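You operate a simulated robot arm through the tools that you are given. There is no shell and no other tool. Be economical: measure what you need, move in short steps, check, and stop when the job is done.

The job below is to be done with a simulated robot arm. You get a single attempt, and the scene is never put back.

## Task
Brush resin on the frame panel's outline, bed the pale strip in it and weigh it down.
Fine: green brush from the yellow cup, both end where they began; cover the whole outline; press till resin squeezes out; the blue weight stays on the strip; leave the dark strip and the black weight. Set down upright: blue weight.

The check looks at the end state, three seconds after you hand in, the way a careful person would. Anything else that was tipped, shoved, dropped, spilled or broken makes it a failure. A push-on lid holds only when it is set on centred and level and pressed home; a screw cap is set on level and turned clockwise until tight.

## Robot
A 6-joint arm with a two-finger gripper, fixed in place. Base frame: the origin is at the foot of the arm, x ahead of it, y to its left, z up; the work surface is at about z = 90. Readings come in cm, degrees, newtons and seconds.
Its first joint turns from -166.0 to 166.0 degrees. Payload 1.71 kg.
The tool frame sits at the grasp point between the pads (the TCP): z along the fingers, y along the line on which they close. The tips reach 2 cm beyond it. Largest opening 9.6 cm; the body of the gripper starts 11.3 cm behind the TCP.
Orientation is that of the tool frame in the base frame, as [roll, pitch, yaw] about the fixed x, y, z axes, in that order (R = Rz(yaw) Ry(pitch) Rx(roll)). With the fingers straight down and closing along the base's y, the tool's x points along the base's -x, its y along +y and its z along -z.

## Interface
- The arm moves only by the tool drive_tool. Its argument "series" is a list of rows, each an object (a shift or turn left out is 0, a gripper value left out holds the last) with "linear": the shift along the base's x, y, z in cm, a list of three; "dr": the turn, a rotation vector about the base's x, y, z in degrees, a list of three; "fingers": the gripper command, from -1 (shut) to 1 (fully open), values between in proportion. In form: [{"linear": [dx, dy, dz], "dr": [rx, ry, rz], "fingers": fingers}, ...]. A call has 1 to 8 rows; each row shifts and turns the commanded pose from where the row before left it. Rows are played at 5 a second. More than 5 cm and 8.6 degrees between two rows, or a gripper value outside its range, and nothing of the call is played. A pose out of reach is approached as far as the arm can. The call stops where the force on the tool passes 70 N (or 10 N more than at its start, if that is more) or the arm is blocked; 0.2 s more then pass. The fingers move at their own pace (about 4.5 cm/s each) and stop on an object; they squeeze with about 32 N. The grip force told is the motor's: it shows also when the fingers shut on nothing. Time passes only in rows, and 0.2 s behind the last, so rows that do not move let the fingers close. It gives the time, the measured TCP pose, the force on the tool (base axes), the opening and the grip force at its end, in the units of the frame above (readings bear some noise), with the torque about the TCP (base axes, N m) and any sound that the robot's microphone picked up.
- Cameras (640 x 400 px; columns grow to the right, rows downward): "scene" is fixed at [40.07, -64.78, 153.29]; the picture's right is [0.87, -0.50, 0.00], its down [-0.30, -0.51, -0.81] and it looks along [0.40, 0.70, -0.59] (base axes); focal length 292 px, centre (320, 200). "wrist" rides on the gripper at [6.6, 1.4, -14.5] in the tool frame; the picture's right is [-0.21, 0.98, 0.00], its down [-0.88, -0.18, -0.45] and it looks along [-0.44, -0.09, 0.90] (tool axes); focal length 275 px, centre (320, 200).
- snapshot(camera): a new picture of that camera. No time passes.
- lift_body(by): slides the trunk up (or, below 0, down) by that many cm; the arm rides with it, the base frame stays. It gives what a move gives, with no picture.
- point_at(camera, pixels): for up to 12 pixels [column, row] of the newest picture of that camera ("zoom" is the newest enlarged one), the place [x, y, z] in the base frame of the surface seen there, good to about 0.3 cm. No time passes.
- enlarge(camera, box): a new picture of the part [left, top, right, bottom] of that camera's present view, enlarged. No time passes.
- sign_off(): hands the job in; it is judged then, once.

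Keep the steps short. Do not move on a guess: measure, check each grasp and each placing, and mend mistakes. In all there are 80 turns and 34 pictures (those below and enlarged ones count). Leave the gripper open and the arm clear of the work at the hand-in unless told otherwise, and finish with a single line.

The tools are called after "Request:" as a command line: name --argument value ..., lists and objects as JSON in quotes. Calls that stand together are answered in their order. drive_tool: Moves the arm, as the interface text tells. Its arguments: {"type":"object","properties":{"series":{"type":"array"}},"required":["series"]} The other tools are called the same way: lift_body (by) slides the trunk up or down; snapshot (camera) takes a picture; point_at (camera, pixels) gives the place of the surface under pixels of a picture; enlarge (camera, box) takes an enlarged picture of a part of a camera's view; sign_off () hands the job in.

At the start:

```text
t: 0.0
position: [57.1, 0.35, 126.6]
tool_rot: [180.0, -0.1, -180.0]
ft_force: [-0.9, -0.2, -0.2]
wrist_torque: [0.0, 0.0, 0.02]
opening: 9.59
gripper_force: 0.0
trunk travel left (down, up): [-25.0, 14.0]
```

scene: 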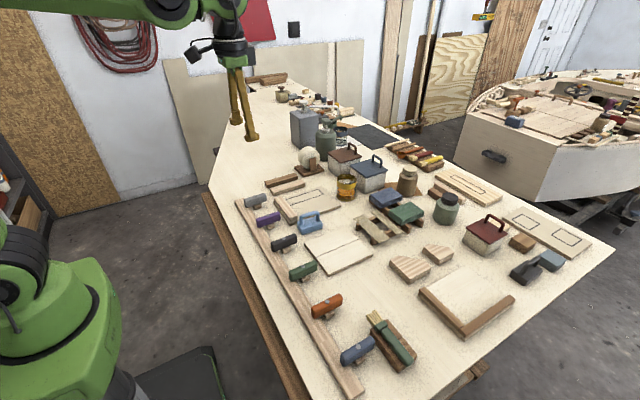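
wrist: 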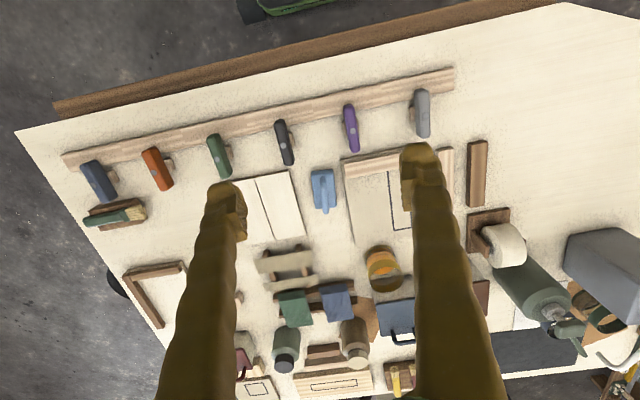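

I see a bench with many tools: a green brush on a block near (392,340), and a yellow cup near (347,187). I'll enlarge the main areas to identify the panel, strips and weights.

Request:
enlarge --camera "scene" --box '[230, 130, 420, 250]'

Request:
enlarge --camera "scene" --box '[400, 140, 600, 265]'

Request:
enlarge --camera "scene" --box '[280, 240, 540, 400]'

```text
3.33 times, centred on (325, 190) of scene
```

zoom: 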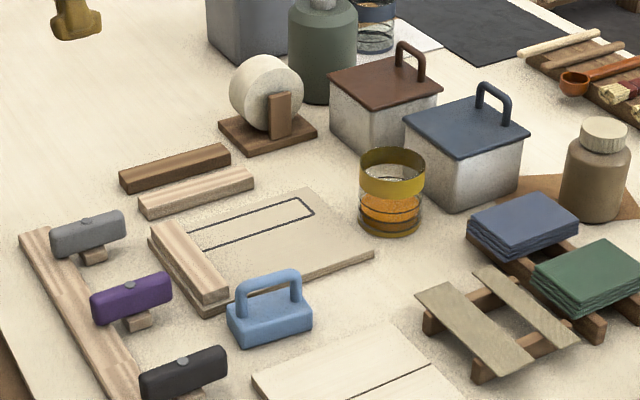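

```text
3.20 times, centred on (500, 202) of scene
```

zoom: 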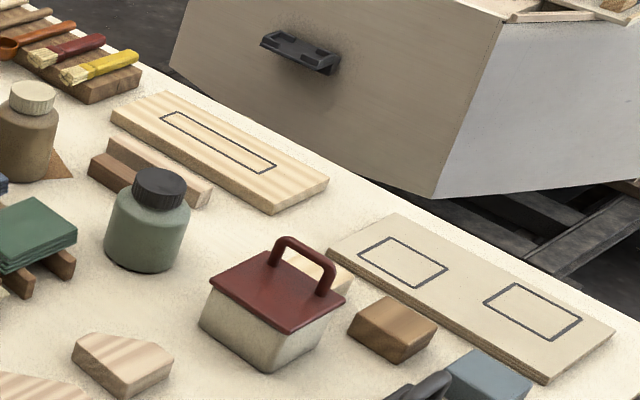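

```text
2.46 times, centred on (410, 320) of scene
```

zoom: 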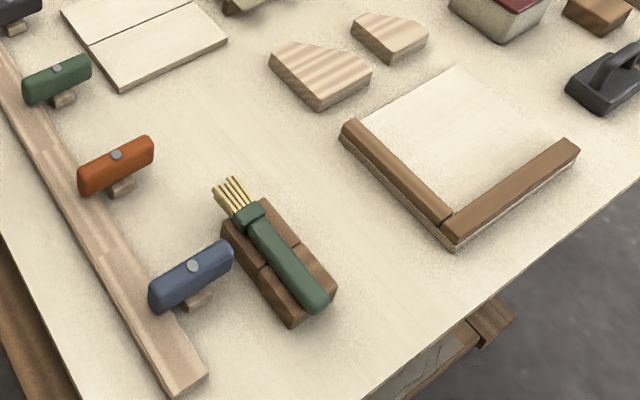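

Two panels carry strip-like outlines, near (305,203) and (470,187), and each has a pale and a dark strip beside it. I'll measure these and look at the black weight area.

Request:
enlarge --camera "scene" --box '[250, 165, 350, 228]'

Request:
enlarge --camera "scene" --box '[490, 200, 610, 290]'

Request:
point_at --camera "scene" --pixels '[[454, 175], [450, 177], [483, 194], [486, 191], [435, 188], [462, 201], [430, 190], [452, 202], [437, 176], [497, 191], [347, 187], [312, 222]]'

```text
6.35 times, centred on (300, 196) of scene
```

zoom: 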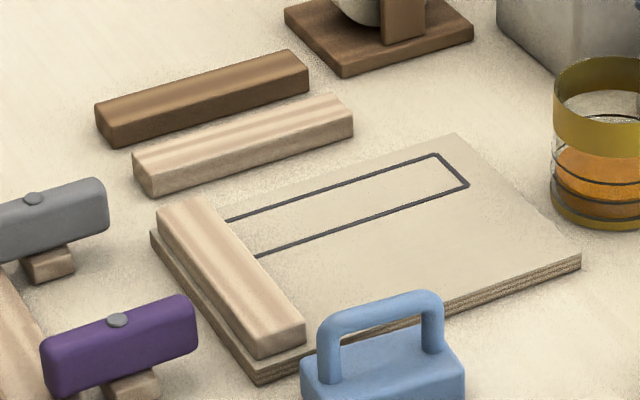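

```text
4.44 times, centred on (550, 245) of scene
```

zoom: 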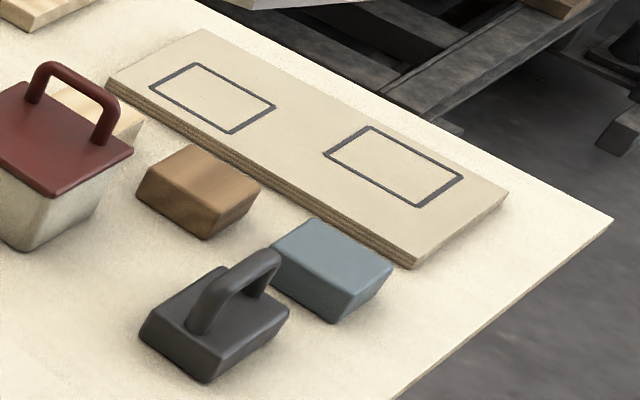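

```text
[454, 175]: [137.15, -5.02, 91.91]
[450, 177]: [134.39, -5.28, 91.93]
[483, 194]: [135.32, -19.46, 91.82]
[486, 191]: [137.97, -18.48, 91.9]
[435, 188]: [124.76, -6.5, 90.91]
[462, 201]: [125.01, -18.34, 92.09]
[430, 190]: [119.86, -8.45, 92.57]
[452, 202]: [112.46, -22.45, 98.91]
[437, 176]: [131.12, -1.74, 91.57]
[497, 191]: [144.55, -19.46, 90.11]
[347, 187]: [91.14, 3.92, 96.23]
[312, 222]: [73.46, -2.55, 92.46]
```

Panel 2 lies about 137 cm out, beyond reach, so the job is the panel at (305,203) with the batten, blue weight and strips. I'll take precise points on zoomed views of it.

Request:
enlarge --camera "scene" --box '[260, 165, 370, 235]'

```text
5.71 times, centred on (315, 200) of scene
```

zoom: 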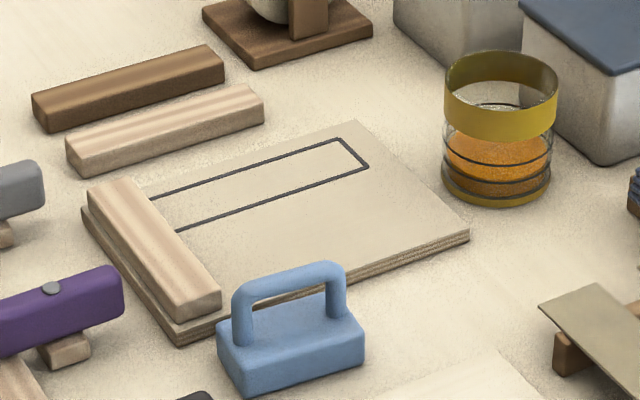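

Next I'll take points on the outline, strip, batten, weight and cup.

Request:
point_at --camera "zoom" --pixels '[[152, 198], [178, 231], [367, 166], [340, 140], [68, 140], [77, 157], [265, 105], [248, 86], [112, 187], [175, 225], [200, 308], [469, 233]]'

Request:
point_at --camera "zoom" --pixels '[[219, 349], [243, 392], [364, 349], [346, 306], [290, 270], [243, 288], [336, 265], [445, 95], [500, 52], [556, 95], [500, 135], [500, 160]]'

Request:
enlarge --camera "scene" --box '[340, 300, 430, 380]'

```text
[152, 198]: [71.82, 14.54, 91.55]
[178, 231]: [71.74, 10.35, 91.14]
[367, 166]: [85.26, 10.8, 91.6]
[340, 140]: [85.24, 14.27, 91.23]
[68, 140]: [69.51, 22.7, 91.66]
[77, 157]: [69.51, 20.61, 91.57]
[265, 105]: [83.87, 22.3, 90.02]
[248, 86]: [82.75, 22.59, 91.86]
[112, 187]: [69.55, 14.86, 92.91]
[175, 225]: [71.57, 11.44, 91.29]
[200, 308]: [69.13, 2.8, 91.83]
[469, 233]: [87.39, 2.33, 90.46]
```

```text
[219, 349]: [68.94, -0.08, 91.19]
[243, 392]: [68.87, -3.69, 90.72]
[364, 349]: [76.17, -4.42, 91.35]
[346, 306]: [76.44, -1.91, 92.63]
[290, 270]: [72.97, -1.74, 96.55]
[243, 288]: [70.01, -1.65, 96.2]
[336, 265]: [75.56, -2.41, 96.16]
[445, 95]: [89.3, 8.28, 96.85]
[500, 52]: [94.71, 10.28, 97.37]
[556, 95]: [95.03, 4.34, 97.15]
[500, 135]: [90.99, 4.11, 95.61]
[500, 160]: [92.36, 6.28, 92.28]
```

```text
5.00 times, centred on (385, 340) of scene
```

zoom: 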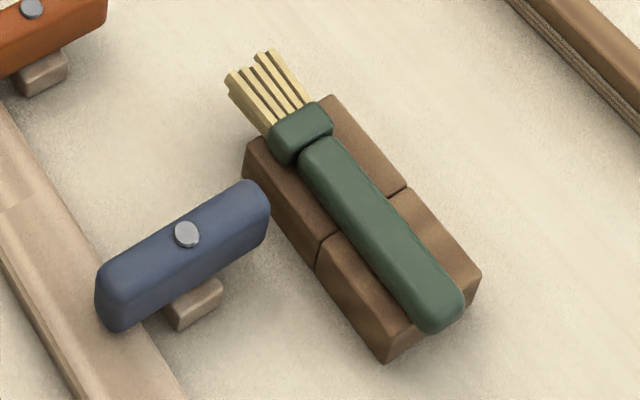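

Cup centre is about (92.2, 6.3), rim z about 97.3. The outline spans x 71.8–85.3, y 10.4–14.4. Now the brush points.

Request:
point_at --camera "zoom" --pixels '[[232, 80], [268, 55], [250, 85], [285, 90], [300, 125], [320, 155], [350, 200], [385, 240], [420, 290], [440, 318], [390, 350], [265, 160]]'

Request:
point_at --camera "zoom" --pixels '[[305, 170], [340, 145], [375, 270], [415, 245], [403, 300], [462, 300], [350, 115], [405, 180], [470, 275], [255, 210], [150, 60], [500, 200]]'

```text
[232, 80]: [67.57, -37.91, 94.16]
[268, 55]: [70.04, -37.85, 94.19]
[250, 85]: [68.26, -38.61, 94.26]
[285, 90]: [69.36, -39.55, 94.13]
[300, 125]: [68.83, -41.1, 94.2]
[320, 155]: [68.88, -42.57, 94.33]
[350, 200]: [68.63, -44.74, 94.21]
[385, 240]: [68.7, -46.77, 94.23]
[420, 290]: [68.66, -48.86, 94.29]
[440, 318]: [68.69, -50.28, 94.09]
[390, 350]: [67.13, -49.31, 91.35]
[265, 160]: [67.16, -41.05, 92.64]
```

```text
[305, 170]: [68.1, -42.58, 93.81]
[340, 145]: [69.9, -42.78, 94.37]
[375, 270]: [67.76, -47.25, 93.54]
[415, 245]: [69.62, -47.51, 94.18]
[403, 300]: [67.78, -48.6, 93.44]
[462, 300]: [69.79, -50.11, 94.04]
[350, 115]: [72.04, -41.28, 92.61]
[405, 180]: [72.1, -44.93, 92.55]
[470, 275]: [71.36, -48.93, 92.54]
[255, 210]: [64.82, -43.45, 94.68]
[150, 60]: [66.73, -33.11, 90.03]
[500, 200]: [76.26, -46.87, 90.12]
```

The brush lies along y. The handle centreline is x 68.75, its top is z 94.3, the bristle tip is at y −37.8 and the handle end at y −50.5. I'll move above it while yawing −90° so the fingers close along x.

Request:
drive_tool --series '[{"linear": [1.05, -4.4, -1], "dr": [0, 0, -8.2], "fingers": 0.0}, {"linear": [1.05, -4.4, -1], "dr": [0, 0, -8.2]}, {"linear": [1.05, -4.4, -1], "dr": [0, 0, -8.2]}, {"linear": [1.05, -4.4, -1], "dr": [0, 0, -8.2]}, {"linear": [1.05, -4.4, -1], "dr": [0, 0, -8.2]}, {"linear": [1.05, -4.4, -1], "dr": [0, 0, -8.2]}, {"linear": [1.05, -4.4, -1], "dr": [0, 0, -8.2]}, {"linear": [1.05, -4.4, -1], "dr": [0, 0, -8.2]}]'

Request:
drive_tool --series '[{"linear": [1.05, -4.4, -1], "dr": [0, 0, -8.2]}, {"linear": [1.05, -4.4, -2], "dr": [0, 0, -8.2]}, {"linear": [1.1, -4.35, -2], "dr": [0, 0, -8.0]}, {"linear": [0, 0, 0]}]'

Request:
snapshot --camera "wrist"

```text
t: 1.8
position: [63.71, -34.63, 119.5]
tool_rot: [-180.0, 0.9, 114.3]
ft_force: [-0.7, -0.6, 0.4]
wrist_torque: [-0.01, 0.01, 0.03]
opening: 4.79
gripper_force: 0.0
trunk travel left (down, up): [-25.0, 14.0]
```

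```text
t: 2.8
position: [67.08, -47.99, 114.5]
tool_rot: [-179.8, 0.8, 89.9]
ft_force: [0.3, -0.1, -0.7]
wrist_torque: [0.07, 0.04, 0.0]
opening: 4.79
gripper_force: 0.0
trunk travel left (down, up): [-25.0, 14.0]
```

```text
24 pictures are left
```

wrist: 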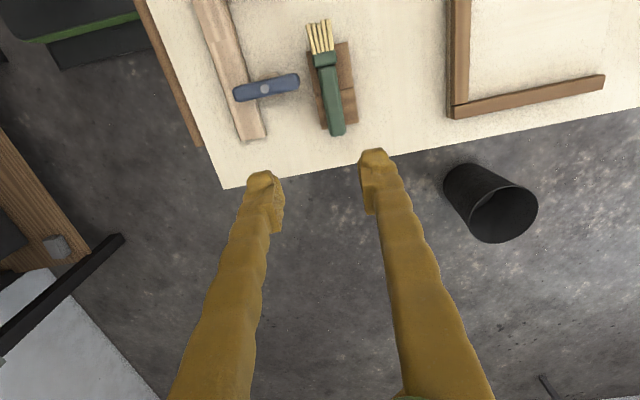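

The measured x is 67.1 against 68.7 commanded. I'll let it settle and measure the brush from this closer camera.

Request:
drive_tool --series '[{"linear": [0, 0, 0]}, {"linear": [0, 0, 0]}]'

Request:
point_at --camera "wrist" --pixels '[[321, 22], [327, 62], [331, 90], [337, 130], [325, 100], [341, 100], [297, 82], [270, 90], [350, 45], [357, 122], [335, 60], [316, 65]]'

```text
t: 3.4
position: [66.9, -47.95, 114.6]
tool_rot: [-179.9, 0.9, 90.0]
ft_force: [-0.7, 0.2, 0.3]
wrist_torque: [0.02, -0.01, 0.0]
opening: 4.82
gripper_force: 0.0
trunk travel left (down, up): [-25.0, 14.0]
```

```text
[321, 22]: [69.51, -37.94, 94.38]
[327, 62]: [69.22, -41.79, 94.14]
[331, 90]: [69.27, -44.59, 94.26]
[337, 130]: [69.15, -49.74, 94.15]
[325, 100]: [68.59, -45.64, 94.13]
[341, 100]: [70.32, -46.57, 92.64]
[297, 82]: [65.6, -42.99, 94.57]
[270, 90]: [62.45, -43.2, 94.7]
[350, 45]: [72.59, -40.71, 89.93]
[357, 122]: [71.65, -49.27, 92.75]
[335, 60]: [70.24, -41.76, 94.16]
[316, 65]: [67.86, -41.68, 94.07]
```

Going by measured values, the brush centre is about x 69.0. I'll move +2.1 in x and go down to z 98, then check.

Request:
drive_tool --series '[{"linear": [1, 0, -4]}, {"linear": [1.1, 0, -4]}, {"linear": [0, 0, -4]}, {"linear": [0, 0, -4.5]}, {"linear": [0, 0, 0]}, {"linear": [0, 0, 0]}]'

```text
t: 4.8
position: [68.98, -47.7, 98.16]
tool_rot: [-179.9, 0.7, 90.0]
ft_force: [-0.1, 0.5, -0.5]
wrist_torque: [0.0, -0.01, -0.01]
opening: 4.78
gripper_force: 0.0
trunk travel left (down, up): [-25.0, 14.0]
```

At z 98.16 and x 68.98. I'll lower to about z 94.8 (tips just above the rest at 92.6) and close.

Request:
drive_tool --series '[{"linear": [0, -0.15, -2]}, {"linear": [0, -0.1, -1.4]}, {"linear": [0, 0, 0]}]'

Request:
snapshot --camera "wrist"

```text
t: 5.6
position: [69.06, -48.17, 94.61]
tool_rot: [-179.9, 0.8, 90.0]
ft_force: [0.6, 0.3, -0.6]
wrist_torque: [0.0, 0.0, 0.01]
opening: 4.77
gripper_force: 0.1
trunk travel left (down, up): [-25.0, 14.0]
```

```text
23 pictures are left
```

wrist: 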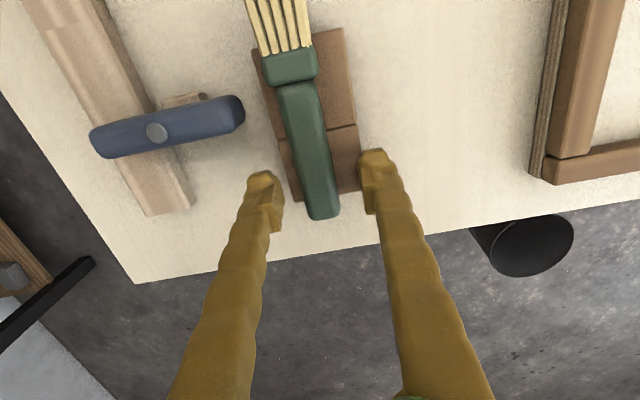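

The fingers straddle the handle evenly (midpoint column ~320) with no contact force, so I'll close.

Request:
drive_tool --series '[{"fingers": -0.4}, {"fingers": -0.6}, {"fingers": -1}, {"fingers": -1}, {"fingers": -1}]'

```text
t: 6.8
position: [69.17, -48.19, 94.58]
tool_rot: [-180.0, 0.9, 90.0]
ft_force: [0.8, 0.2, -0.3]
wrist_torque: [0.0, 0.0, 0.01]
opening: 2.03
gripper_force: 32.2
trunk travel left (down, up): [-25.0, 14.0]
```

Gripped at 2.03 cm with 32 N, at pose (69.17, −48.19, 94.58), yaw 90, which I'll keep for the return. I'll lift straight up and check.

Request:
drive_tool --series '[{"linear": [0, 0, 1]}, {"linear": [0, 0, 2]}, {"linear": [0, 0, 4]}, {"linear": [0, 0, 4]}, {"linear": [0, 0, 4]}, {"linear": [0, 0, 0]}]'

Request:
snapshot --camera "wrist"

```text
t: 8.2
position: [68.95, -48.13, 109.39]
tool_rot: [180.0, 0.9, 90.0]
ft_force: [-0.6, 0.3, -0.6]
wrist_torque: [-0.03, -0.01, 0.0]
opening: 2.01
gripper_force: 31.8
trunk travel left (down, up): [-25.0, 14.0]
```

```text
22 pictures are left
```

wrist: 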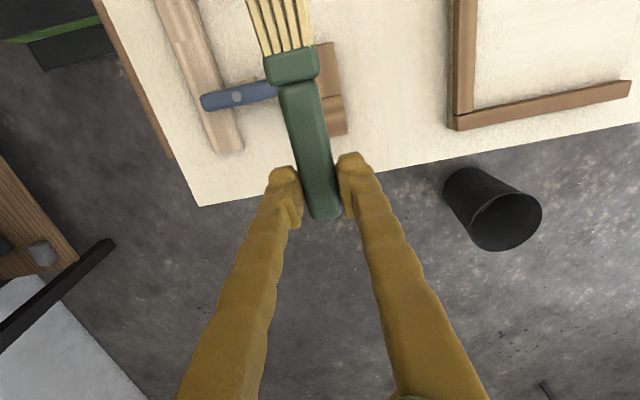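

The brush is held firmly. I'll move toward the cup at height while yawing +90°, so the bristles point back toward the base.

Request:
drive_tool --series '[{"linear": [0.8, 4.8, 0.8], "dr": [0, 0, 8.2]}, {"linear": [0.8, 4.8, 0.8], "dr": [0, 0, 8.2]}, {"linear": [0.8, 4.8, 0.8], "dr": [0, 0, 8.2]}, {"linear": [0.8, 4.8, 0.8], "dr": [0, 0, 8.2]}, {"linear": [0.8, 4.8, 0.8], "dr": [0, 0, 8.2]}, {"linear": [0.8, 4.8, 0.8], "dr": [0, 0, 8.2]}, {"linear": [0.8, 4.8, 0.8], "dr": [0, 0, 8.2]}, {"linear": [0.8, 4.8, 0.8], "dr": [0, 0, 8.2]}]'

Request:
drive_tool --series '[{"linear": [0.8, 4.8, 0.8], "dr": [0, 0, 8.2]}, {"linear": [0.8, 4.8, 0.8], "dr": [0, 0, 8.2]}, {"linear": [0.8, 4.8, 0.8], "dr": [0, 0, 8.0]}, {"linear": [0, 1.2, 0]}, {"linear": [0, 0, 0]}]'

Request:
snapshot --camera "wrist"

```text
t: 10.0
position: [75.25, -10.08, 115.88]
tool_rot: [180.0, 0.8, 155.8]
ft_force: [0.2, -0.4, 0.5]
wrist_torque: [0.01, -0.01, 0.02]
opening: 2.02
gripper_force: 32.1
trunk travel left (down, up): [-25.0, 14.0]
```

```text
t: 11.2
position: [77.92, 5.54, 117.93]
tool_rot: [180.0, 0.7, -180.0]
ft_force: [-0.4, -0.3, 0.4]
wrist_torque: [-0.06, -0.03, -0.04]
opening: 2.02
gripper_force: 32.2
trunk travel left (down, up): [-25.0, 14.0]
```

```text
21 pictures are left
```

wrist: 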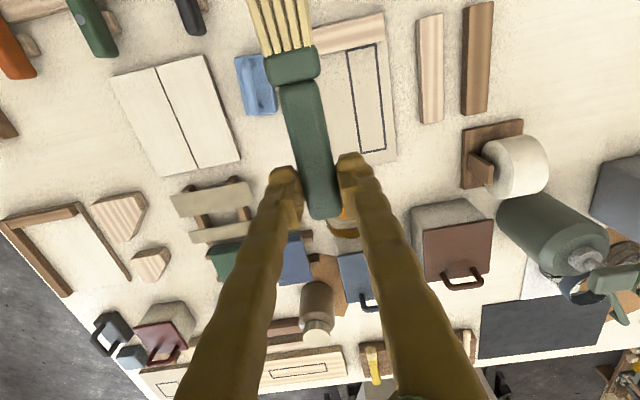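

From here I can see the outline and the strips well, so I'll measure them.

Request:
point_at --camera "wrist" --pixels '[[347, 50], [377, 42], [385, 151], [361, 154], [418, 18], [442, 14], [442, 120], [420, 122], [360, 48], [385, 13], [386, 40], [397, 161]]'

Request:
point_at --camera "wrist" --pixels '[[430, 60], [463, 14], [463, 112], [430, 18], [431, 119], [421, 70], [440, 70], [238, 58], [266, 52], [277, 112], [248, 116], [263, 85]]'

```text
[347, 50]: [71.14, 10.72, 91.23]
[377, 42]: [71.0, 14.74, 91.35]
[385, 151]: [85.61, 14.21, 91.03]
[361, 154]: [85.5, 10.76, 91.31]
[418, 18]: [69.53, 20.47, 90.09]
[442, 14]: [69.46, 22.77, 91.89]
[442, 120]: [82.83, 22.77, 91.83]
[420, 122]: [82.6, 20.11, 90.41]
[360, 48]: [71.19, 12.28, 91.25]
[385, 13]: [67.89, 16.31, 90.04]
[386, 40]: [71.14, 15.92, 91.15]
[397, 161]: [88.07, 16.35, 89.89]
```

```text
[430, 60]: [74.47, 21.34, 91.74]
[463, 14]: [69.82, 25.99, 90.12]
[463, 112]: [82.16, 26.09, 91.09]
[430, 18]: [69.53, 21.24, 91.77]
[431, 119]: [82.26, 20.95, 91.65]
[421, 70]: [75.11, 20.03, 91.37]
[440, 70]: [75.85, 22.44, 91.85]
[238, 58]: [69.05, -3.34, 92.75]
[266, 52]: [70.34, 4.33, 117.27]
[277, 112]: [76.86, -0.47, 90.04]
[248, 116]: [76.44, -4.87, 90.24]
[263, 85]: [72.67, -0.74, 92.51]
```

The outline runs x 71.2–85.5, y 10.6–14.5, and the pale strip is about 13.5×2.8 with its centre near (76.2, 21.4). Before tilting I'll check how close the boxes behind the cup are.

Request:
point_at --camera "scene" --pixels '[[352, 167], [386, 170], [376, 156], [366, 176], [330, 154], [343, 158], [351, 144], [362, 152], [337, 181], [357, 181], [347, 176], [347, 192]]'

Request:
drive_tool --series '[{"linear": [1, 0, 0], "dr": [0, -8.2, 0]}, {"linear": [1, 0, 0], "dr": [0, -8.2, 0]}, {"linear": [1, 0, 0], "dr": [0, -8.2, 0]}, {"linear": [1, 0, 0], "dr": [0, -8.2, 0]}, {"linear": [1, 0, 0], "dr": [0, -8.2, 0]}, {"linear": [1, 0, 0], "dr": [0, -8.2, 0]}, {"linear": [1, 0, 0], "dr": [0, -8.2, 0]}, {"linear": [1, 0, 0], "dr": [0, -8.2, 0]}]'

Request:
drive_tool --series '[{"linear": [0, 0, 0]}, {"linear": [0, 0, 0]}]'

```text
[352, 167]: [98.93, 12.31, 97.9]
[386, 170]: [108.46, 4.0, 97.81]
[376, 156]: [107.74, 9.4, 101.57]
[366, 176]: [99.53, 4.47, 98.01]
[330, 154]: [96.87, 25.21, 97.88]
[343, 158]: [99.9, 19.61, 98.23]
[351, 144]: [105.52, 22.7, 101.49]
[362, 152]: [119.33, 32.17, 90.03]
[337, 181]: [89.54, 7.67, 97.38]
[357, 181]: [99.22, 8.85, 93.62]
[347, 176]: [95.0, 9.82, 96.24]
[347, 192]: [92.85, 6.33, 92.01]
```

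```text
t: 13.0
position: [85.91, 5.56, 118.23]
tool_rot: [180.0, 66.5, -179.9]
ft_force: [0.5, 0.0, -0.1]
wrist_torque: [-0.03, -0.01, 0.0]
opening: 2.04
gripper_force: 31.8
trunk travel left (down, up): [-25.0, 14.0]
```

```text
t: 13.6
position: [85.87, 5.69, 118.16]
tool_rot: [-180.0, 66.3, 180.0]
ft_force: [-0.1, -0.3, -0.3]
wrist_torque: [-0.02, 0.01, -0.03]
opening: 2.04
gripper_force: 31.5
trunk travel left (down, up): [-25.0, 14.0]
```

The box lids start at x 98.9, so there is clearance. I'll move over the cup so the tip sits at about (91.05, 6.3) just above the rim, then look.

Request:
drive_tool --series '[{"linear": [4.2, 0.3, 0]}, {"linear": [4.2, 0.35, 0]}, {"linear": [0, 0, -4]}, {"linear": [0, 0, -4]}, {"linear": [0, 0, 0]}, {"linear": [0, 0, 0]}]'

Request:
enlarge --camera "scene" --box '[290, 110, 418, 190]'

```text
t: 15.0
position: [94.3, 6.81, 110.04]
tool_rot: [180.0, 66.3, -179.9]
ft_force: [0.7, -0.5, 0.3]
wrist_torque: [0.0, -0.01, -0.04]
opening: 2.02
gripper_force: 31.7
trunk travel left (down, up): [-25.0, 14.0]
```

```text
5.00 times, centred on (354, 150) of scene
```

zoom: 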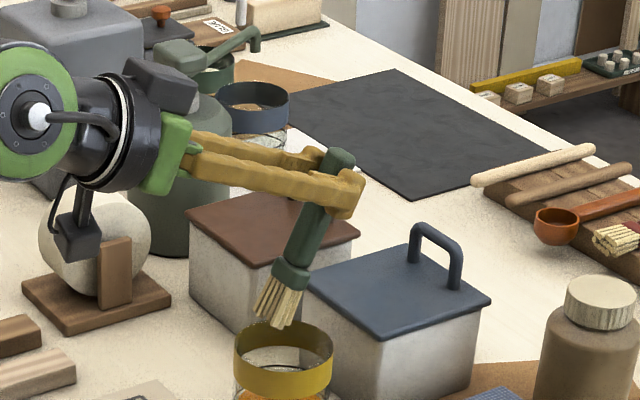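

I'll measure the bristle tip and the cup rim in this view.

Request:
point_at --camera "zoom" --pixels '[[258, 312], [270, 322], [282, 322], [275, 300], [290, 270], [237, 352], [332, 352], [285, 393], [283, 326], [265, 328], [300, 324], [284, 385]]'

```text
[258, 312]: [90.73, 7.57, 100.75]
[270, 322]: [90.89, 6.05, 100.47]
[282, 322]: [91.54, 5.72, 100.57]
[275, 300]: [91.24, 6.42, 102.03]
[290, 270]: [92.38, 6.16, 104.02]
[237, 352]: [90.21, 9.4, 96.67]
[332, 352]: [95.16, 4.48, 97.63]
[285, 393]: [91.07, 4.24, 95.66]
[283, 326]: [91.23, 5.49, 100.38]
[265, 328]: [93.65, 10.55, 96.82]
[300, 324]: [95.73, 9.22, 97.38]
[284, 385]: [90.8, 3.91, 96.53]
```

The tip is at (91.1, 6.6, 100.3) and the rim fits a centre near (92.7, 6.8). I'll shift +0.4/+0.2 and lower into the cup gradually, watching the force.

Request:
drive_tool --series '[{"linear": [0.4, 0.2, 0]}, {"linear": [0, 0, -2]}, {"linear": [0, 0, -2]}, {"linear": [0, 0, -1.5]}, {"linear": [0, 0, 0]}]'

Request:
enlarge --camera "scene" --box '[308, 140, 388, 210]'

```text
t: 16.2
position: [94.61, 6.7, 104.65]
tool_rot: [180.0, 66.4, -179.9]
ft_force: [-0.1, -0.2, -1.0]
wrist_torque: [0.0, 0.01, 0.02]
opening: 2.01
gripper_force: 32.2
trunk travel left (down, up): [-25.0, 14.0]
```

```text
5.71 times, centred on (348, 175) of scene
```

zoom: 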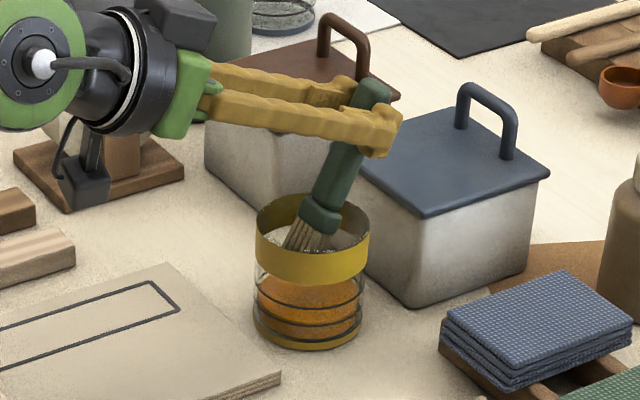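

The brush is well inside the rim with no contact. I'll lower another 2.8 cm so the bristles reach the resin.

Request:
drive_tool --series '[{"linear": [0, 0, -1]}, {"linear": [0, 0, -1]}, {"linear": [0, 0, -0.8]}, {"linear": [0, 0, 0]}, {"linear": [0, 0, 0]}, {"linear": [0, 0, 0]}]'

Request:
enlarge --camera "scene" --box '[308, 140, 388, 210]'

```text
t: 17.6
position: [94.68, 6.67, 101.87]
tool_rot: [-179.9, 66.4, 180.0]
ft_force: [0.4, 0.3, -0.6]
wrist_torque: [0.03, 0.01, 0.0]
opening: 2.02
gripper_force: 31.7
trunk travel left (down, up): [-25.0, 14.0]
```

```text
5.71 times, centred on (348, 175) of scene
```

zoom: 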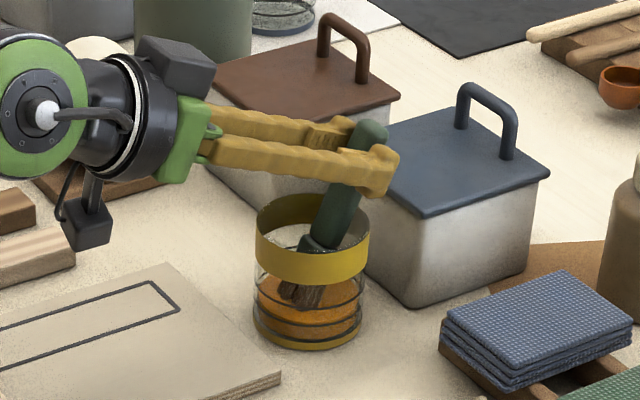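

The bristles are wetted (dark). I'll lift out slowly, hold over the cup for drips, then look before leaving.

Request:
drive_tool --series '[{"linear": [0, 0, 1.5]}, {"linear": [0, 0, 1]}, {"linear": [0, 0, 0]}, {"linear": [0, 0, 0]}, {"linear": [0, 0, 0]}, {"linear": [0, 0, 0]}, {"linear": [0, 0, 0]}, {"linear": [0, 0, 0]}]'

Request:
drive_tool --series '[{"linear": [0, 0, 2]}, {"linear": [0, 0, 2]}, {"linear": [0, 0, 2]}, {"linear": [0, 0, 0]}, {"linear": [0, 0, 0]}, {"linear": [0, 0, 0]}, {"linear": [0, 0, 0]}, {"linear": [0, 0, 0]}]'

Request:
drive_tool --series '[{"linear": [-4, 1.2, 0]}, {"linear": [-4, 1.2, 0]}, {"linear": [-4, 1.2, 0]}, {"linear": [-4, 1.2, 0]}, {"linear": [-3.5, 0.3, -3]}, {"linear": [0, 0, -1.5]}, {"linear": [0, 0, 0]}, {"linear": [0, 0, 0]}]'

Request:
enlarge --camera "scene" --box '[255, 140, 365, 220]'

```text
t: 19.4
position: [94.53, 6.66, 104.39]
tool_rot: [180.0, 66.3, -180.0]
ft_force: [0.1, 0.1, -1.0]
wrist_torque: [0.0, 0.02, -0.01]
opening: 2.04
gripper_force: 32.3
trunk travel left (down, up): [-25.0, 14.0]
```

```text
t: 21.2
position: [94.35, 6.64, 110.49]
tool_rot: [-180.0, 66.4, -180.0]
ft_force: [-0.3, 0.1, 0.3]
wrist_torque: [0.03, 0.01, 0.01]
opening: 2.02
gripper_force: 32.2
trunk travel left (down, up): [-25.0, 14.0]
```

```text
t: 23.0
position: [75.14, 11.6, 106.18]
tool_rot: [180.0, 66.4, 180.0]
ft_force: [-0.3, -0.2, -0.4]
wrist_torque: [-0.02, 0.0, -0.01]
opening: 2.03
gripper_force: 32.3
trunk travel left (down, up): [-25.0, 14.0]
```

```text
5.00 times, centred on (310, 180) of scene
```

zoom: 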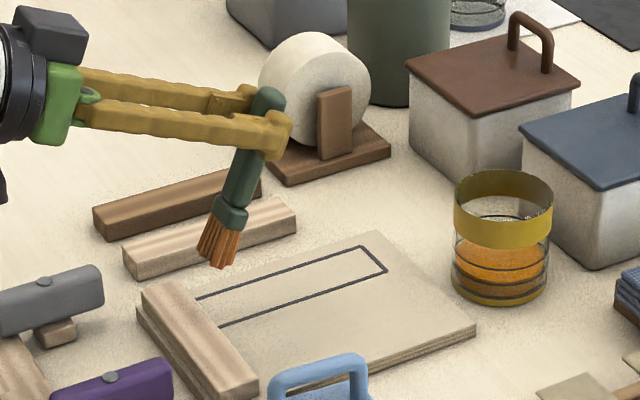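

The bristles are loaded and nothing has dripped. I'll check the tip position before lowering.

Request:
point_at --camera "zoom" --pixels '[[200, 258], [212, 264], [222, 266], [210, 245], [228, 205], [198, 297], [222, 326], [384, 272], [362, 247], [189, 285], [235, 345], [155, 285]]'

```text
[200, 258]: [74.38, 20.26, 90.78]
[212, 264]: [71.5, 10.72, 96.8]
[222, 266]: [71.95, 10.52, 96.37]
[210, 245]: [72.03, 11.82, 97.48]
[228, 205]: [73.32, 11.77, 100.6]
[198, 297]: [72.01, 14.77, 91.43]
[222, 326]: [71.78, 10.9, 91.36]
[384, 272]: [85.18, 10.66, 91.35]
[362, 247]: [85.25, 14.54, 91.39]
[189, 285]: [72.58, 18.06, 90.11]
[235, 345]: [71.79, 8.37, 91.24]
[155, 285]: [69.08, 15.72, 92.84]
```

The tip is around (71.9, 11.6, 96.4), the outline is y 10.7–14.6, and the batten face is at x≈71.7. I'll shift +0.4 x and +0.15 y and lower till the bristles touch.

Request:
drive_tool --series '[{"linear": [0.4, 0.15, -2]}, {"linear": [0, 0, -2]}, {"linear": [0, 0, -0.8]}, {"linear": [0, 0, -0.3]}, {"linear": [0, 0, 0]}]'

```text
t: 24.2
position: [75.35, 12.02, 100.89]
tool_rot: [-180.0, 66.6, 179.9]
ft_force: [9.1, -0.2, 29.2]
wrist_torque: [0.01, -0.18, 0.01]
opening: 2.03
gripper_force: 32.1
trunk travel left (down, up): [-25.0, 14.0]
```

Contact at 29 N is too hard. I'll ease up slightly.

Request:
drive_tool --series '[{"linear": [0.1, -0.1, 0.25]}, {"linear": [0, 0, 0]}]'

```text
t: 24.8
position: [75.56, 11.77, 101.08]
tool_rot: [180.0, 66.3, 180.0]
ft_force: [0.9, 0.3, -0.7]
wrist_torque: [0.0, 0.0, 0.02]
opening: 2.01
gripper_force: 32.6
trunk travel left (down, up): [-25.0, 14.0]
```

No force now. I'll lower 0.15 and drag toward +x, watching force.

Request:
drive_tool --series '[{"linear": [0, 0, -0.13]}, {"linear": [0.5, 0, 0]}, {"linear": [1, 0, 0]}, {"linear": [1, 0, 0]}, {"linear": [0, 0, 0]}]'

Request:
enlarge --camera "scene" --box '[265, 160, 345, 215]'

```text
t: 26.0
position: [78.03, 11.58, 101.1]
tool_rot: [180.0, 66.5, -180.0]
ft_force: [0.4, 1.0, -0.4]
wrist_torque: [-0.04, -0.03, -0.02]
opening: 2.03
gripper_force: 32.2
trunk travel left (down, up): [-25.0, 14.0]
```

```text
7.27 times, centred on (305, 188) of scene
```

zoom: 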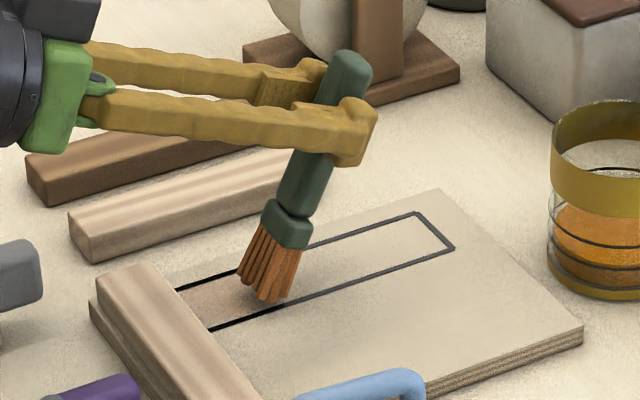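

Some resin is going down (the swept region is darker). I'll press 0.08 more and continue the pass to the far end.

Request:
drive_tool --series '[{"linear": [0, 0.1, -0.08]}, {"linear": [1.4, 0, 0]}, {"linear": [1.4, 0, 0]}, {"linear": [1.4, 0, 0]}, {"linear": [1.4, 0, 0]}, {"linear": [1.4, 0, 0]}, {"linear": [1.4, 0, 0]}, {"linear": [1.4, 0, 0]}]'

Request:
drive_tool --series '[{"linear": [0.3, 0, 0]}, {"linear": [0, 0, 1]}, {"linear": [0, 0, 1]}, {"linear": [0, 0, 0]}]'

Request:
enlarge --camera "scene" --box '[265, 160, 345, 215]'

```text
t: 27.8
position: [87.94, 11.86, 100.96]
tool_rot: [179.9, 66.5, -180.0]
ft_force: [0.3, 0.3, -0.7]
wrist_torque: [0.0, 0.01, 0.04]
opening: 2.03
gripper_force: 32.1
trunk travel left (down, up): [-25.0, 14.0]
```

```text
t: 28.8
position: [88.36, 11.86, 102.88]
tool_rot: [-180.0, 66.4, 180.0]
ft_force: [0.2, -0.4, 0.2]
wrist_torque: [0.01, -0.04, 0.0]
opening: 2.02
gripper_force: 31.4
trunk travel left (down, up): [-25.0, 14.0]
```

```text
7.27 times, centred on (305, 188) of scene
```

zoom: 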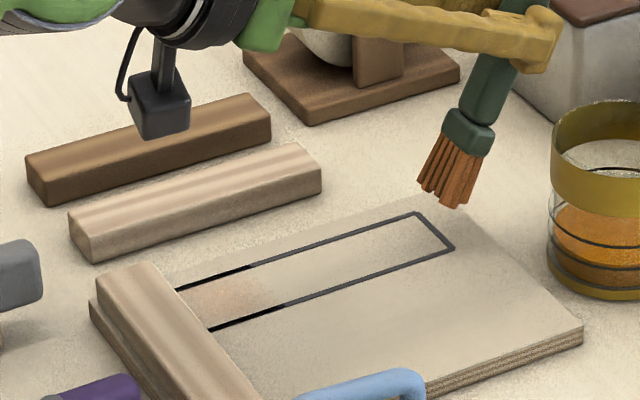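

Only the first ~3 cm (x 72–75) got resin because contact was lost after that. I'll lower gently at the far end here, where nothing else can touch, to find the contact height.

Request:
drive_tool --series '[{"linear": [-0.4, 0, -1.5]}, {"linear": [0, 0, -0.6]}, {"linear": [0, 0, 0]}]'

Request:
drive_tool --series '[{"linear": [0, 0, -0.1]}, {"linear": [0, 0, 0]}]'

Request:
drive_tool --series '[{"linear": [0, 0, -0.1]}, {"linear": [0, 0, 0]}]'

```text
t: 29.6
position: [88.05, 11.77, 100.86]
tool_rot: [179.9, 66.5, -180.0]
ft_force: [3.1, 0.9, 23.8]
wrist_torque: [0.05, 0.3, 0.01]
opening: 2.06
gripper_force: 32.5
trunk travel left (down, up): [-25.0, 14.0]
```

```text
t: 30.2
position: [87.7, 11.74, 100.75]
tool_rot: [-180.0, 66.5, -179.9]
ft_force: [9.6, 2.3, 28.0]
wrist_torque: [0.04, -0.18, -0.05]
opening: 2.04
gripper_force: 31.7
trunk travel left (down, up): [-25.0, 14.0]
```

```text
t: 30.8
position: [87.76, 11.75, 100.64]
tool_rot: [-179.9, 66.3, -180.0]
ft_force: [7.1, 1.9, 28.1]
wrist_torque: [0.06, -0.02, -0.02]
opening: 2.07
gripper_force: 32.2
trunk travel left (down, up): [-25.0, 14.0]
```

The force plateaus near 28 N, so the brush is slipping a little in the grip, and the contact height is now clear. I'll lift, go back to tip x≈75, lower to the same height and drag +x in contact.

Request:
drive_tool --series '[{"linear": [0, 0, 1]}, {"linear": [-4.5, 0.05, 0]}, {"linear": [-4.8, 0, 0]}, {"linear": [0, 0, -0.6]}, {"linear": [0, 0, -0.35]}, {"linear": [0, 0, 0]}]'

```text
t: 32.2
position: [78.38, 11.75, 100.64]
tool_rot: [-179.9, 66.3, -180.0]
ft_force: [0.1, 0.9, 4.0]
wrist_torque: [0.04, 0.13, -0.01]
opening: 2.04
gripper_force: 32.8
trunk travel left (down, up): [-25.0, 14.0]
```

There is light contact at 4 N. I'll drag +x with a small extra press and check force.

Request:
drive_tool --series '[{"linear": [0, 0, -0.05]}, {"linear": [0.8, 0, 0]}, {"linear": [0.8, 0, 0]}, {"linear": [0.8, 0, 0]}]'

Request:
drive_tool --series '[{"linear": [0.8, 0, -0.02]}, {"linear": [0.8, 0, 0]}, {"linear": [0.8, 0, 0]}]'

Request:
drive_tool --series '[{"linear": [0.8, 0, -0.02]}, {"linear": [0.8, 0, 0]}, {"linear": [0.8, 0, 0]}]'

Request:
drive_tool --series '[{"linear": [0.8, 0, -0.02]}, {"linear": [0.8, 0, 0]}, {"linear": [0.8, 0, 0]}]'

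Request:
enlarge --camera "scene" --box '[265, 160, 345, 215]'

```text
t: 33.2
position: [80.95, 11.85, 100.63]
tool_rot: [180.0, 66.3, 179.9]
ft_force: [-2.1, 0.2, 6.3]
wrist_torque: [0.0, 0.39, -0.01]
opening: 2.03
gripper_force: 31.7
trunk travel left (down, up): [-25.0, 14.0]
```

```text
t: 34.0
position: [83.28, 11.86, 100.58]
tool_rot: [180.0, 66.4, 179.9]
ft_force: [-2.9, -0.2, 9.2]
wrist_torque: [-0.02, 0.53, -0.03]
opening: 2.02
gripper_force: 32.3
trunk travel left (down, up): [-25.0, 14.0]
```

```text
t: 34.8
position: [85.71, 11.94, 100.58]
tool_rot: [179.9, 66.4, -179.9]
ft_force: [-1.0, 0.4, 6.3]
wrist_torque: [0.01, 0.28, -0.02]
opening: 2.06
gripper_force: 32.3
trunk travel left (down, up): [-25.0, 14.0]
```

```text
t: 35.6
position: [88.3, 11.97, 100.65]
tool_rot: [179.9, 66.4, -180.0]
ft_force: [-0.3, 0.3, 2.4]
wrist_torque: [0.0, 0.13, 0.0]
opening: 2.03
gripper_force: 32.5
trunk travel left (down, up): [-25.0, 14.0]
```

```text
7.27 times, centred on (305, 188) of scene
```

zoom: 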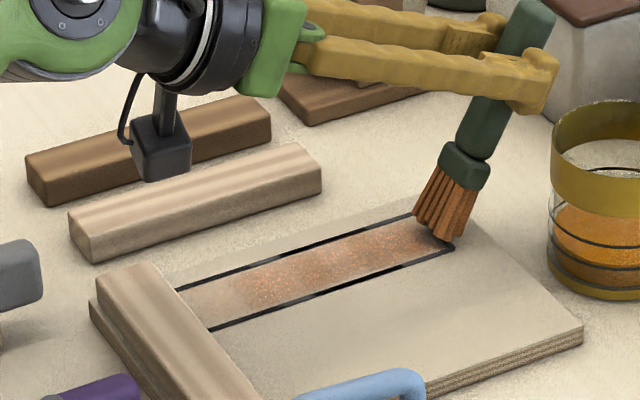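

Contact held and resin covers most of the outline. The left end is thin and the back line (y ~14) is patchy. I'll make a second pass at y≈13.3, starting at the batten.

Request:
drive_tool --series '[{"linear": [0, 0, 1]}, {"linear": [-4.3, 0.5, 0]}, {"linear": [-4.3, 0.5, 0]}, {"linear": [-4.1, 0.35, 0]}, {"linear": [0, 0, -0.6]}, {"linear": [0, 0, -0.4]}, {"linear": [0, 0, 0]}]'

Request:
drive_tool --series '[{"linear": [0, 0, -0.04]}, {"linear": [0.7, 0, 0]}, {"linear": [0.7, 0, 0]}, {"linear": [0.7, 0, 0]}, {"linear": [0.7, 0, 0]}]'

Request:
drive_tool --series '[{"linear": [0.7, 0, -0.02]}, {"linear": [0.7, 0, 0]}, {"linear": [0.7, 0, 0]}, {"linear": [0.7, 0, 0]}, {"linear": [0.7, 0, 0]}]'

Request:
drive_tool --series '[{"linear": [0.8, 0, -0.02]}, {"linear": [0.8, 0, 0]}, {"linear": [0.8, 0, 0]}, {"linear": [0.8, 0, 0]}]'

Request:
drive_tool --series '[{"linear": [0.8, 0, -0.02]}, {"linear": [0.8, 0, 0]}, {"linear": [0.8, 0, 0]}, {"linear": [0.5, 0, 0]}]'

```text
t: 37.2
position: [75.24, 13.12, 100.58]
tool_rot: [-180.0, 66.5, -179.9]
ft_force: [-0.3, 0.1, 15.9]
wrist_torque: [-0.03, 0.48, 0.0]
opening: 2.02
gripper_force: 32.4
trunk travel left (down, up): [-25.0, 14.0]
```

```text
t: 38.4
position: [78.26, 13.19, 100.37]
tool_rot: [-179.9, 66.4, -179.9]
ft_force: [-1.4, -0.1, 10.1]
wrist_torque: [0.0, 0.49, -0.03]
opening: 2.01
gripper_force: 32.7
trunk travel left (down, up): [-25.0, 14.0]
```

```text
t: 39.6
position: [81.8, 13.14, 100.43]
tool_rot: [-180.0, 66.4, -180.0]
ft_force: [-0.9, -0.2, 2.9]
wrist_torque: [0.01, 0.12, -0.02]
opening: 2.03
gripper_force: 32.1
trunk travel left (down, up): [-25.0, 14.0]
```

```text
t: 40.6
position: [84.77, 13.2, 100.4]
tool_rot: [179.9, 66.3, 180.0]
ft_force: [0.0, -0.2, 1.1]
wrist_torque: [0.01, -0.02, -0.02]
opening: 2.01
gripper_force: 32.0
trunk travel left (down, up): [-25.0, 14.0]
```

```text
t: 41.6
position: [87.89, 13.27, 100.39]
tool_rot: [-180.0, 66.4, -180.0]
ft_force: [0.4, -0.3, 0.4]
wrist_torque: [-0.02, 0.03, 0.01]
opening: 2.02
gripper_force: 31.8
trunk travel left (down, up): [-25.0, 14.0]
```

Contact thinned at the far end. I'll lift clear to look.

Request:
drive_tool --series '[{"linear": [1, 0, 2]}, {"linear": [3, 0, 3]}, {"linear": [0, 0, 0]}]'

Request:
enlarge --camera "scene" --box '[270, 175, 334, 219]'

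```text
t: 42.4
position: [91.86, 13.08, 105.5]
tool_rot: [-180.0, 66.3, -180.0]
ft_force: [0.7, -0.3, -0.6]
wrist_torque: [0.03, 0.0, 0.02]
opening: 2.03
gripper_force: 32.2
trunk travel left (down, up): [-25.0, 14.0]
```

```text
9.09 times, centred on (302, 197) of scene
```

zoom: 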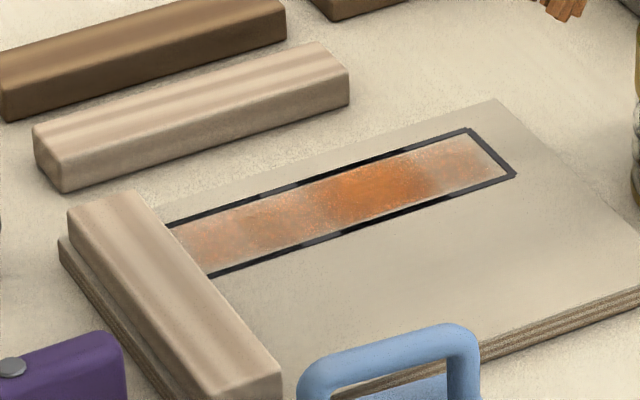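

The whole outline shows resin, but both ends are thinner. I'll go over the far end and then the batten end once more at mid-width.

Request:
drive_tool --series '[{"linear": [-3.7, -0.25, -1.5]}, {"linear": [-3.7, -0.25, -2.5]}, {"linear": [0, 0, -0.8]}, {"linear": [0, 0, -0.4]}, {"linear": [0, 0, 0]}]'

Request:
drive_tool --series '[{"linear": [0, 0, -0.06]}, {"linear": [0.7, 0, 0]}, {"linear": [0.7, 0, -0.03]}, {"linear": [0.7, 0, 0]}, {"linear": [0.7, 0, -0.03]}, {"linear": [0.6, 0, 0]}, {"linear": [0.5, 0, 0]}]'

Request:
drive_tool --series '[{"linear": [0, -0.5, 0]}, {"linear": [0, 1.0, 0]}, {"linear": [0, 0, 1]}, {"linear": [-4.3, -0.5, 0]}, {"linear": [-4.3, 0, 0]}, {"linear": [-4.1, 0, 0]}, {"linear": [0, 0, -0.9]}, {"linear": [0, 0, 0]}]'

```text
t: 43.6
position: [84.32, 12.7, 100.33]
tool_rot: [-180.0, 66.4, 180.0]
ft_force: [0.1, 0.0, 0.8]
wrist_torque: [-0.01, 0.13, -0.01]
opening: 2.02
gripper_force: 32.2
trunk travel left (down, up): [-25.0, 14.0]
```

```text
t: 45.2
position: [88.32, 12.69, 100.05]
tool_rot: [179.9, 66.4, 180.0]
ft_force: [0.3, -0.1, -0.4]
wrist_torque: [-0.01, -0.01, -0.01]
opening: 2.03
gripper_force: 32.0
trunk travel left (down, up): [-25.0, 14.0]
```

```text
t: 47.0
position: [75.72, 12.73, 100.27]
tool_rot: [179.9, 66.4, -180.0]
ft_force: [21.6, 0.5, 22.4]
wrist_torque: [0.0, -0.46, -0.02]
opening: 2.04
gripper_force: 31.8
trunk travel left (down, up): [-25.0, 14.0]
```

Fx of 21 N suggests the tip is against the batten, so the brush may have swivelled in the grip. I'll lift away and look.

Request:
drive_tool --series '[{"linear": [0.8, 0, 0.3]}, {"linear": [0, 0, 3]}, {"linear": [4, 0, 2]}, {"linear": [0, 0, 0]}]'

Request:
enlarge --camera "scene" --box '[255, 140, 351, 208]'

```text
t: 48.0
position: [80.27, 12.55, 105.45]
tool_rot: [-179.9, 66.4, -179.9]
ft_force: [0.1, -0.7, 0.1]
wrist_torque: [0.02, 0.02, 0.0]
opening: 2.0
gripper_force: 32.1
trunk travel left (down, up): [-25.0, 14.0]
```

```text
5.88 times, centred on (303, 174) of scene
```

zoom: 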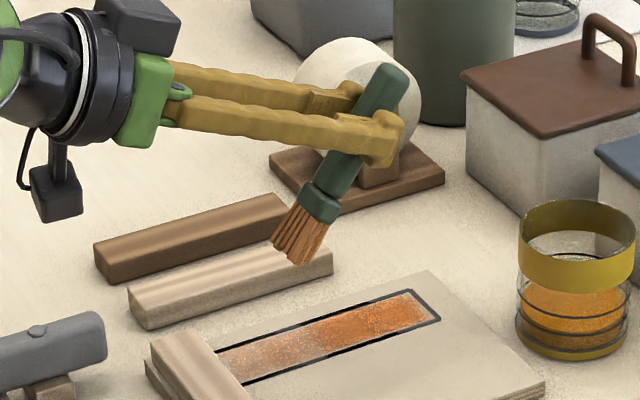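

The brush has tilted in the grip. I'll measure its axis, since I need that for setting it back, and check resin at the outline ends.

Request:
point_at --camera "zoom" --pixels '[[276, 243], [288, 253], [302, 259], [300, 225], [318, 205], [335, 178], [350, 162], [372, 90], [385, 72], [395, 78], [380, 100], [320, 200]]'

```text
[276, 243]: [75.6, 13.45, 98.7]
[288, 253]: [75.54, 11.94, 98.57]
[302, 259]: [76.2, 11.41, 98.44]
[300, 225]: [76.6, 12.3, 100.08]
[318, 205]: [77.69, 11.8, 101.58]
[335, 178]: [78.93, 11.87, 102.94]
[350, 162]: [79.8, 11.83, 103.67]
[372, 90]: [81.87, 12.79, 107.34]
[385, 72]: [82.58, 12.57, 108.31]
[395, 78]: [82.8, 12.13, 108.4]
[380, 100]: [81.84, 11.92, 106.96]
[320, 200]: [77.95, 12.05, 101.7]
```

The brush has slid about 2 cm up and pitched about 12° in the grip. Its tip is now at TCP + (−4.5, 0, −6.85). I'll touch up the thin batten end with that offset, lightly.

Request:
drive_tool --series '[{"linear": [-3.2, 0, -3]}, {"linear": [0, 0, -3]}, {"linear": [0, 0, -0.6]}, {"linear": [0, 0, 0]}]'

Request:
drive_tool --series '[{"linear": [0, 0, -0.2]}, {"linear": [0, 0, -0.15]}, {"linear": [0, 0, 0]}]'

```text
t: 49.0
position: [77.0, 12.75, 99.14]
tool_rot: [-180.0, 66.4, -180.0]
ft_force: [2.7, 0.7, 16.3]
wrist_torque: [0.06, 0.49, -0.02]
opening: 2.02
gripper_force: 32.2
trunk travel left (down, up): [-25.0, 14.0]
```

```text
t: 49.8
position: [77.02, 12.59, 98.68]
tool_rot: [180.0, 66.5, 180.0]
ft_force: [5.8, -0.1, 17.7]
wrist_torque: [0.02, 0.37, 0.03]
opening: 2.04
gripper_force: 31.9
trunk travel left (down, up): [-25.0, 14.0]
```

Contact at 17 N. I'll ease 0.1 up, drag along the left end, then do the same at the far end.

Request:
drive_tool --series '[{"linear": [0, -0.7, 0.08]}, {"linear": [0.7, 0, 0]}, {"linear": [0.7, 0, 0]}, {"linear": [-0.6, 1.4, 0]}, {"linear": [0.7, 0, 0]}, {"linear": [0.7, 0, 0]}]'

Request:
drive_tool --series '[{"linear": [0, 0, 1.2]}, {"linear": [4.5, -0.6, 0]}, {"linear": [4.5, 0, 0]}, {"linear": [0, 0, -1.1]}, {"linear": [0, 0, -0.1]}, {"linear": [0, 0, 0]}]'

```text
t: 51.2
position: [79.2, 13.37, 98.7]
tool_rot: [-180.0, 66.4, -179.9]
ft_force: [-1.0, -1.0, 2.2]
wrist_torque: [-0.02, 0.1, 0.0]
opening: 2.01
gripper_force: 32.7
trunk travel left (down, up): [-25.0, 14.0]
```

```text
t: 52.6
position: [88.19, 12.79, 98.61]
tool_rot: [180.0, 66.5, 180.0]
ft_force: [4.0, 1.3, 17.2]
wrist_torque: [0.03, 0.52, -0.03]
opening: 2.04
gripper_force: 31.8
trunk travel left (down, up): [-25.0, 14.0]
```

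The far end is in contact. I'll sweep sideways and up to the end line, then lift and look.

Request:
drive_tool --series '[{"linear": [0.3, -0.7, 0.05]}, {"linear": [0.7, 0, 0]}, {"linear": [0.3, 0.7, -0.03]}, {"linear": [0, 0.7, 0]}, {"linear": [0, 0, 0]}]'

Request:
drive_tool --series '[{"linear": [0, 0, 2]}, {"linear": [0, 0, 4]}, {"linear": [0, 0, 4]}, {"linear": [0, 0, 0]}]'

Request:
enlarge --camera "scene" --box '[265, 145, 345, 209]'

```text
t: 53.8
position: [89.63, 13.55, 98.57]
tool_rot: [180.0, 66.4, -180.0]
ft_force: [-0.4, -0.7, 0.7]
wrist_torque: [0.05, 0.03, -0.02]
opening: 2.03
gripper_force: 31.5
trunk travel left (down, up): [-25.0, 14.0]
```

```text
t: 54.8
position: [89.58, 13.59, 108.71]
tool_rot: [-179.9, 66.4, 180.0]
ft_force: [-0.3, -0.5, -0.8]
wrist_torque: [-0.04, 0.01, 0.01]
opening: 2.01
gripper_force: 31.7
trunk travel left (down, up): [-25.0, 14.0]
```

```text
6.25 times, centred on (305, 177) of scene
```

zoom: 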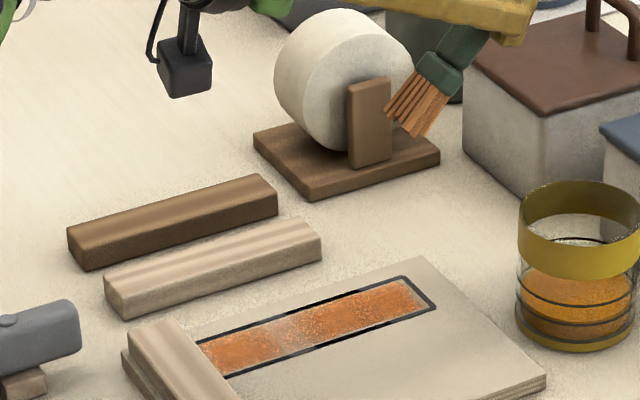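

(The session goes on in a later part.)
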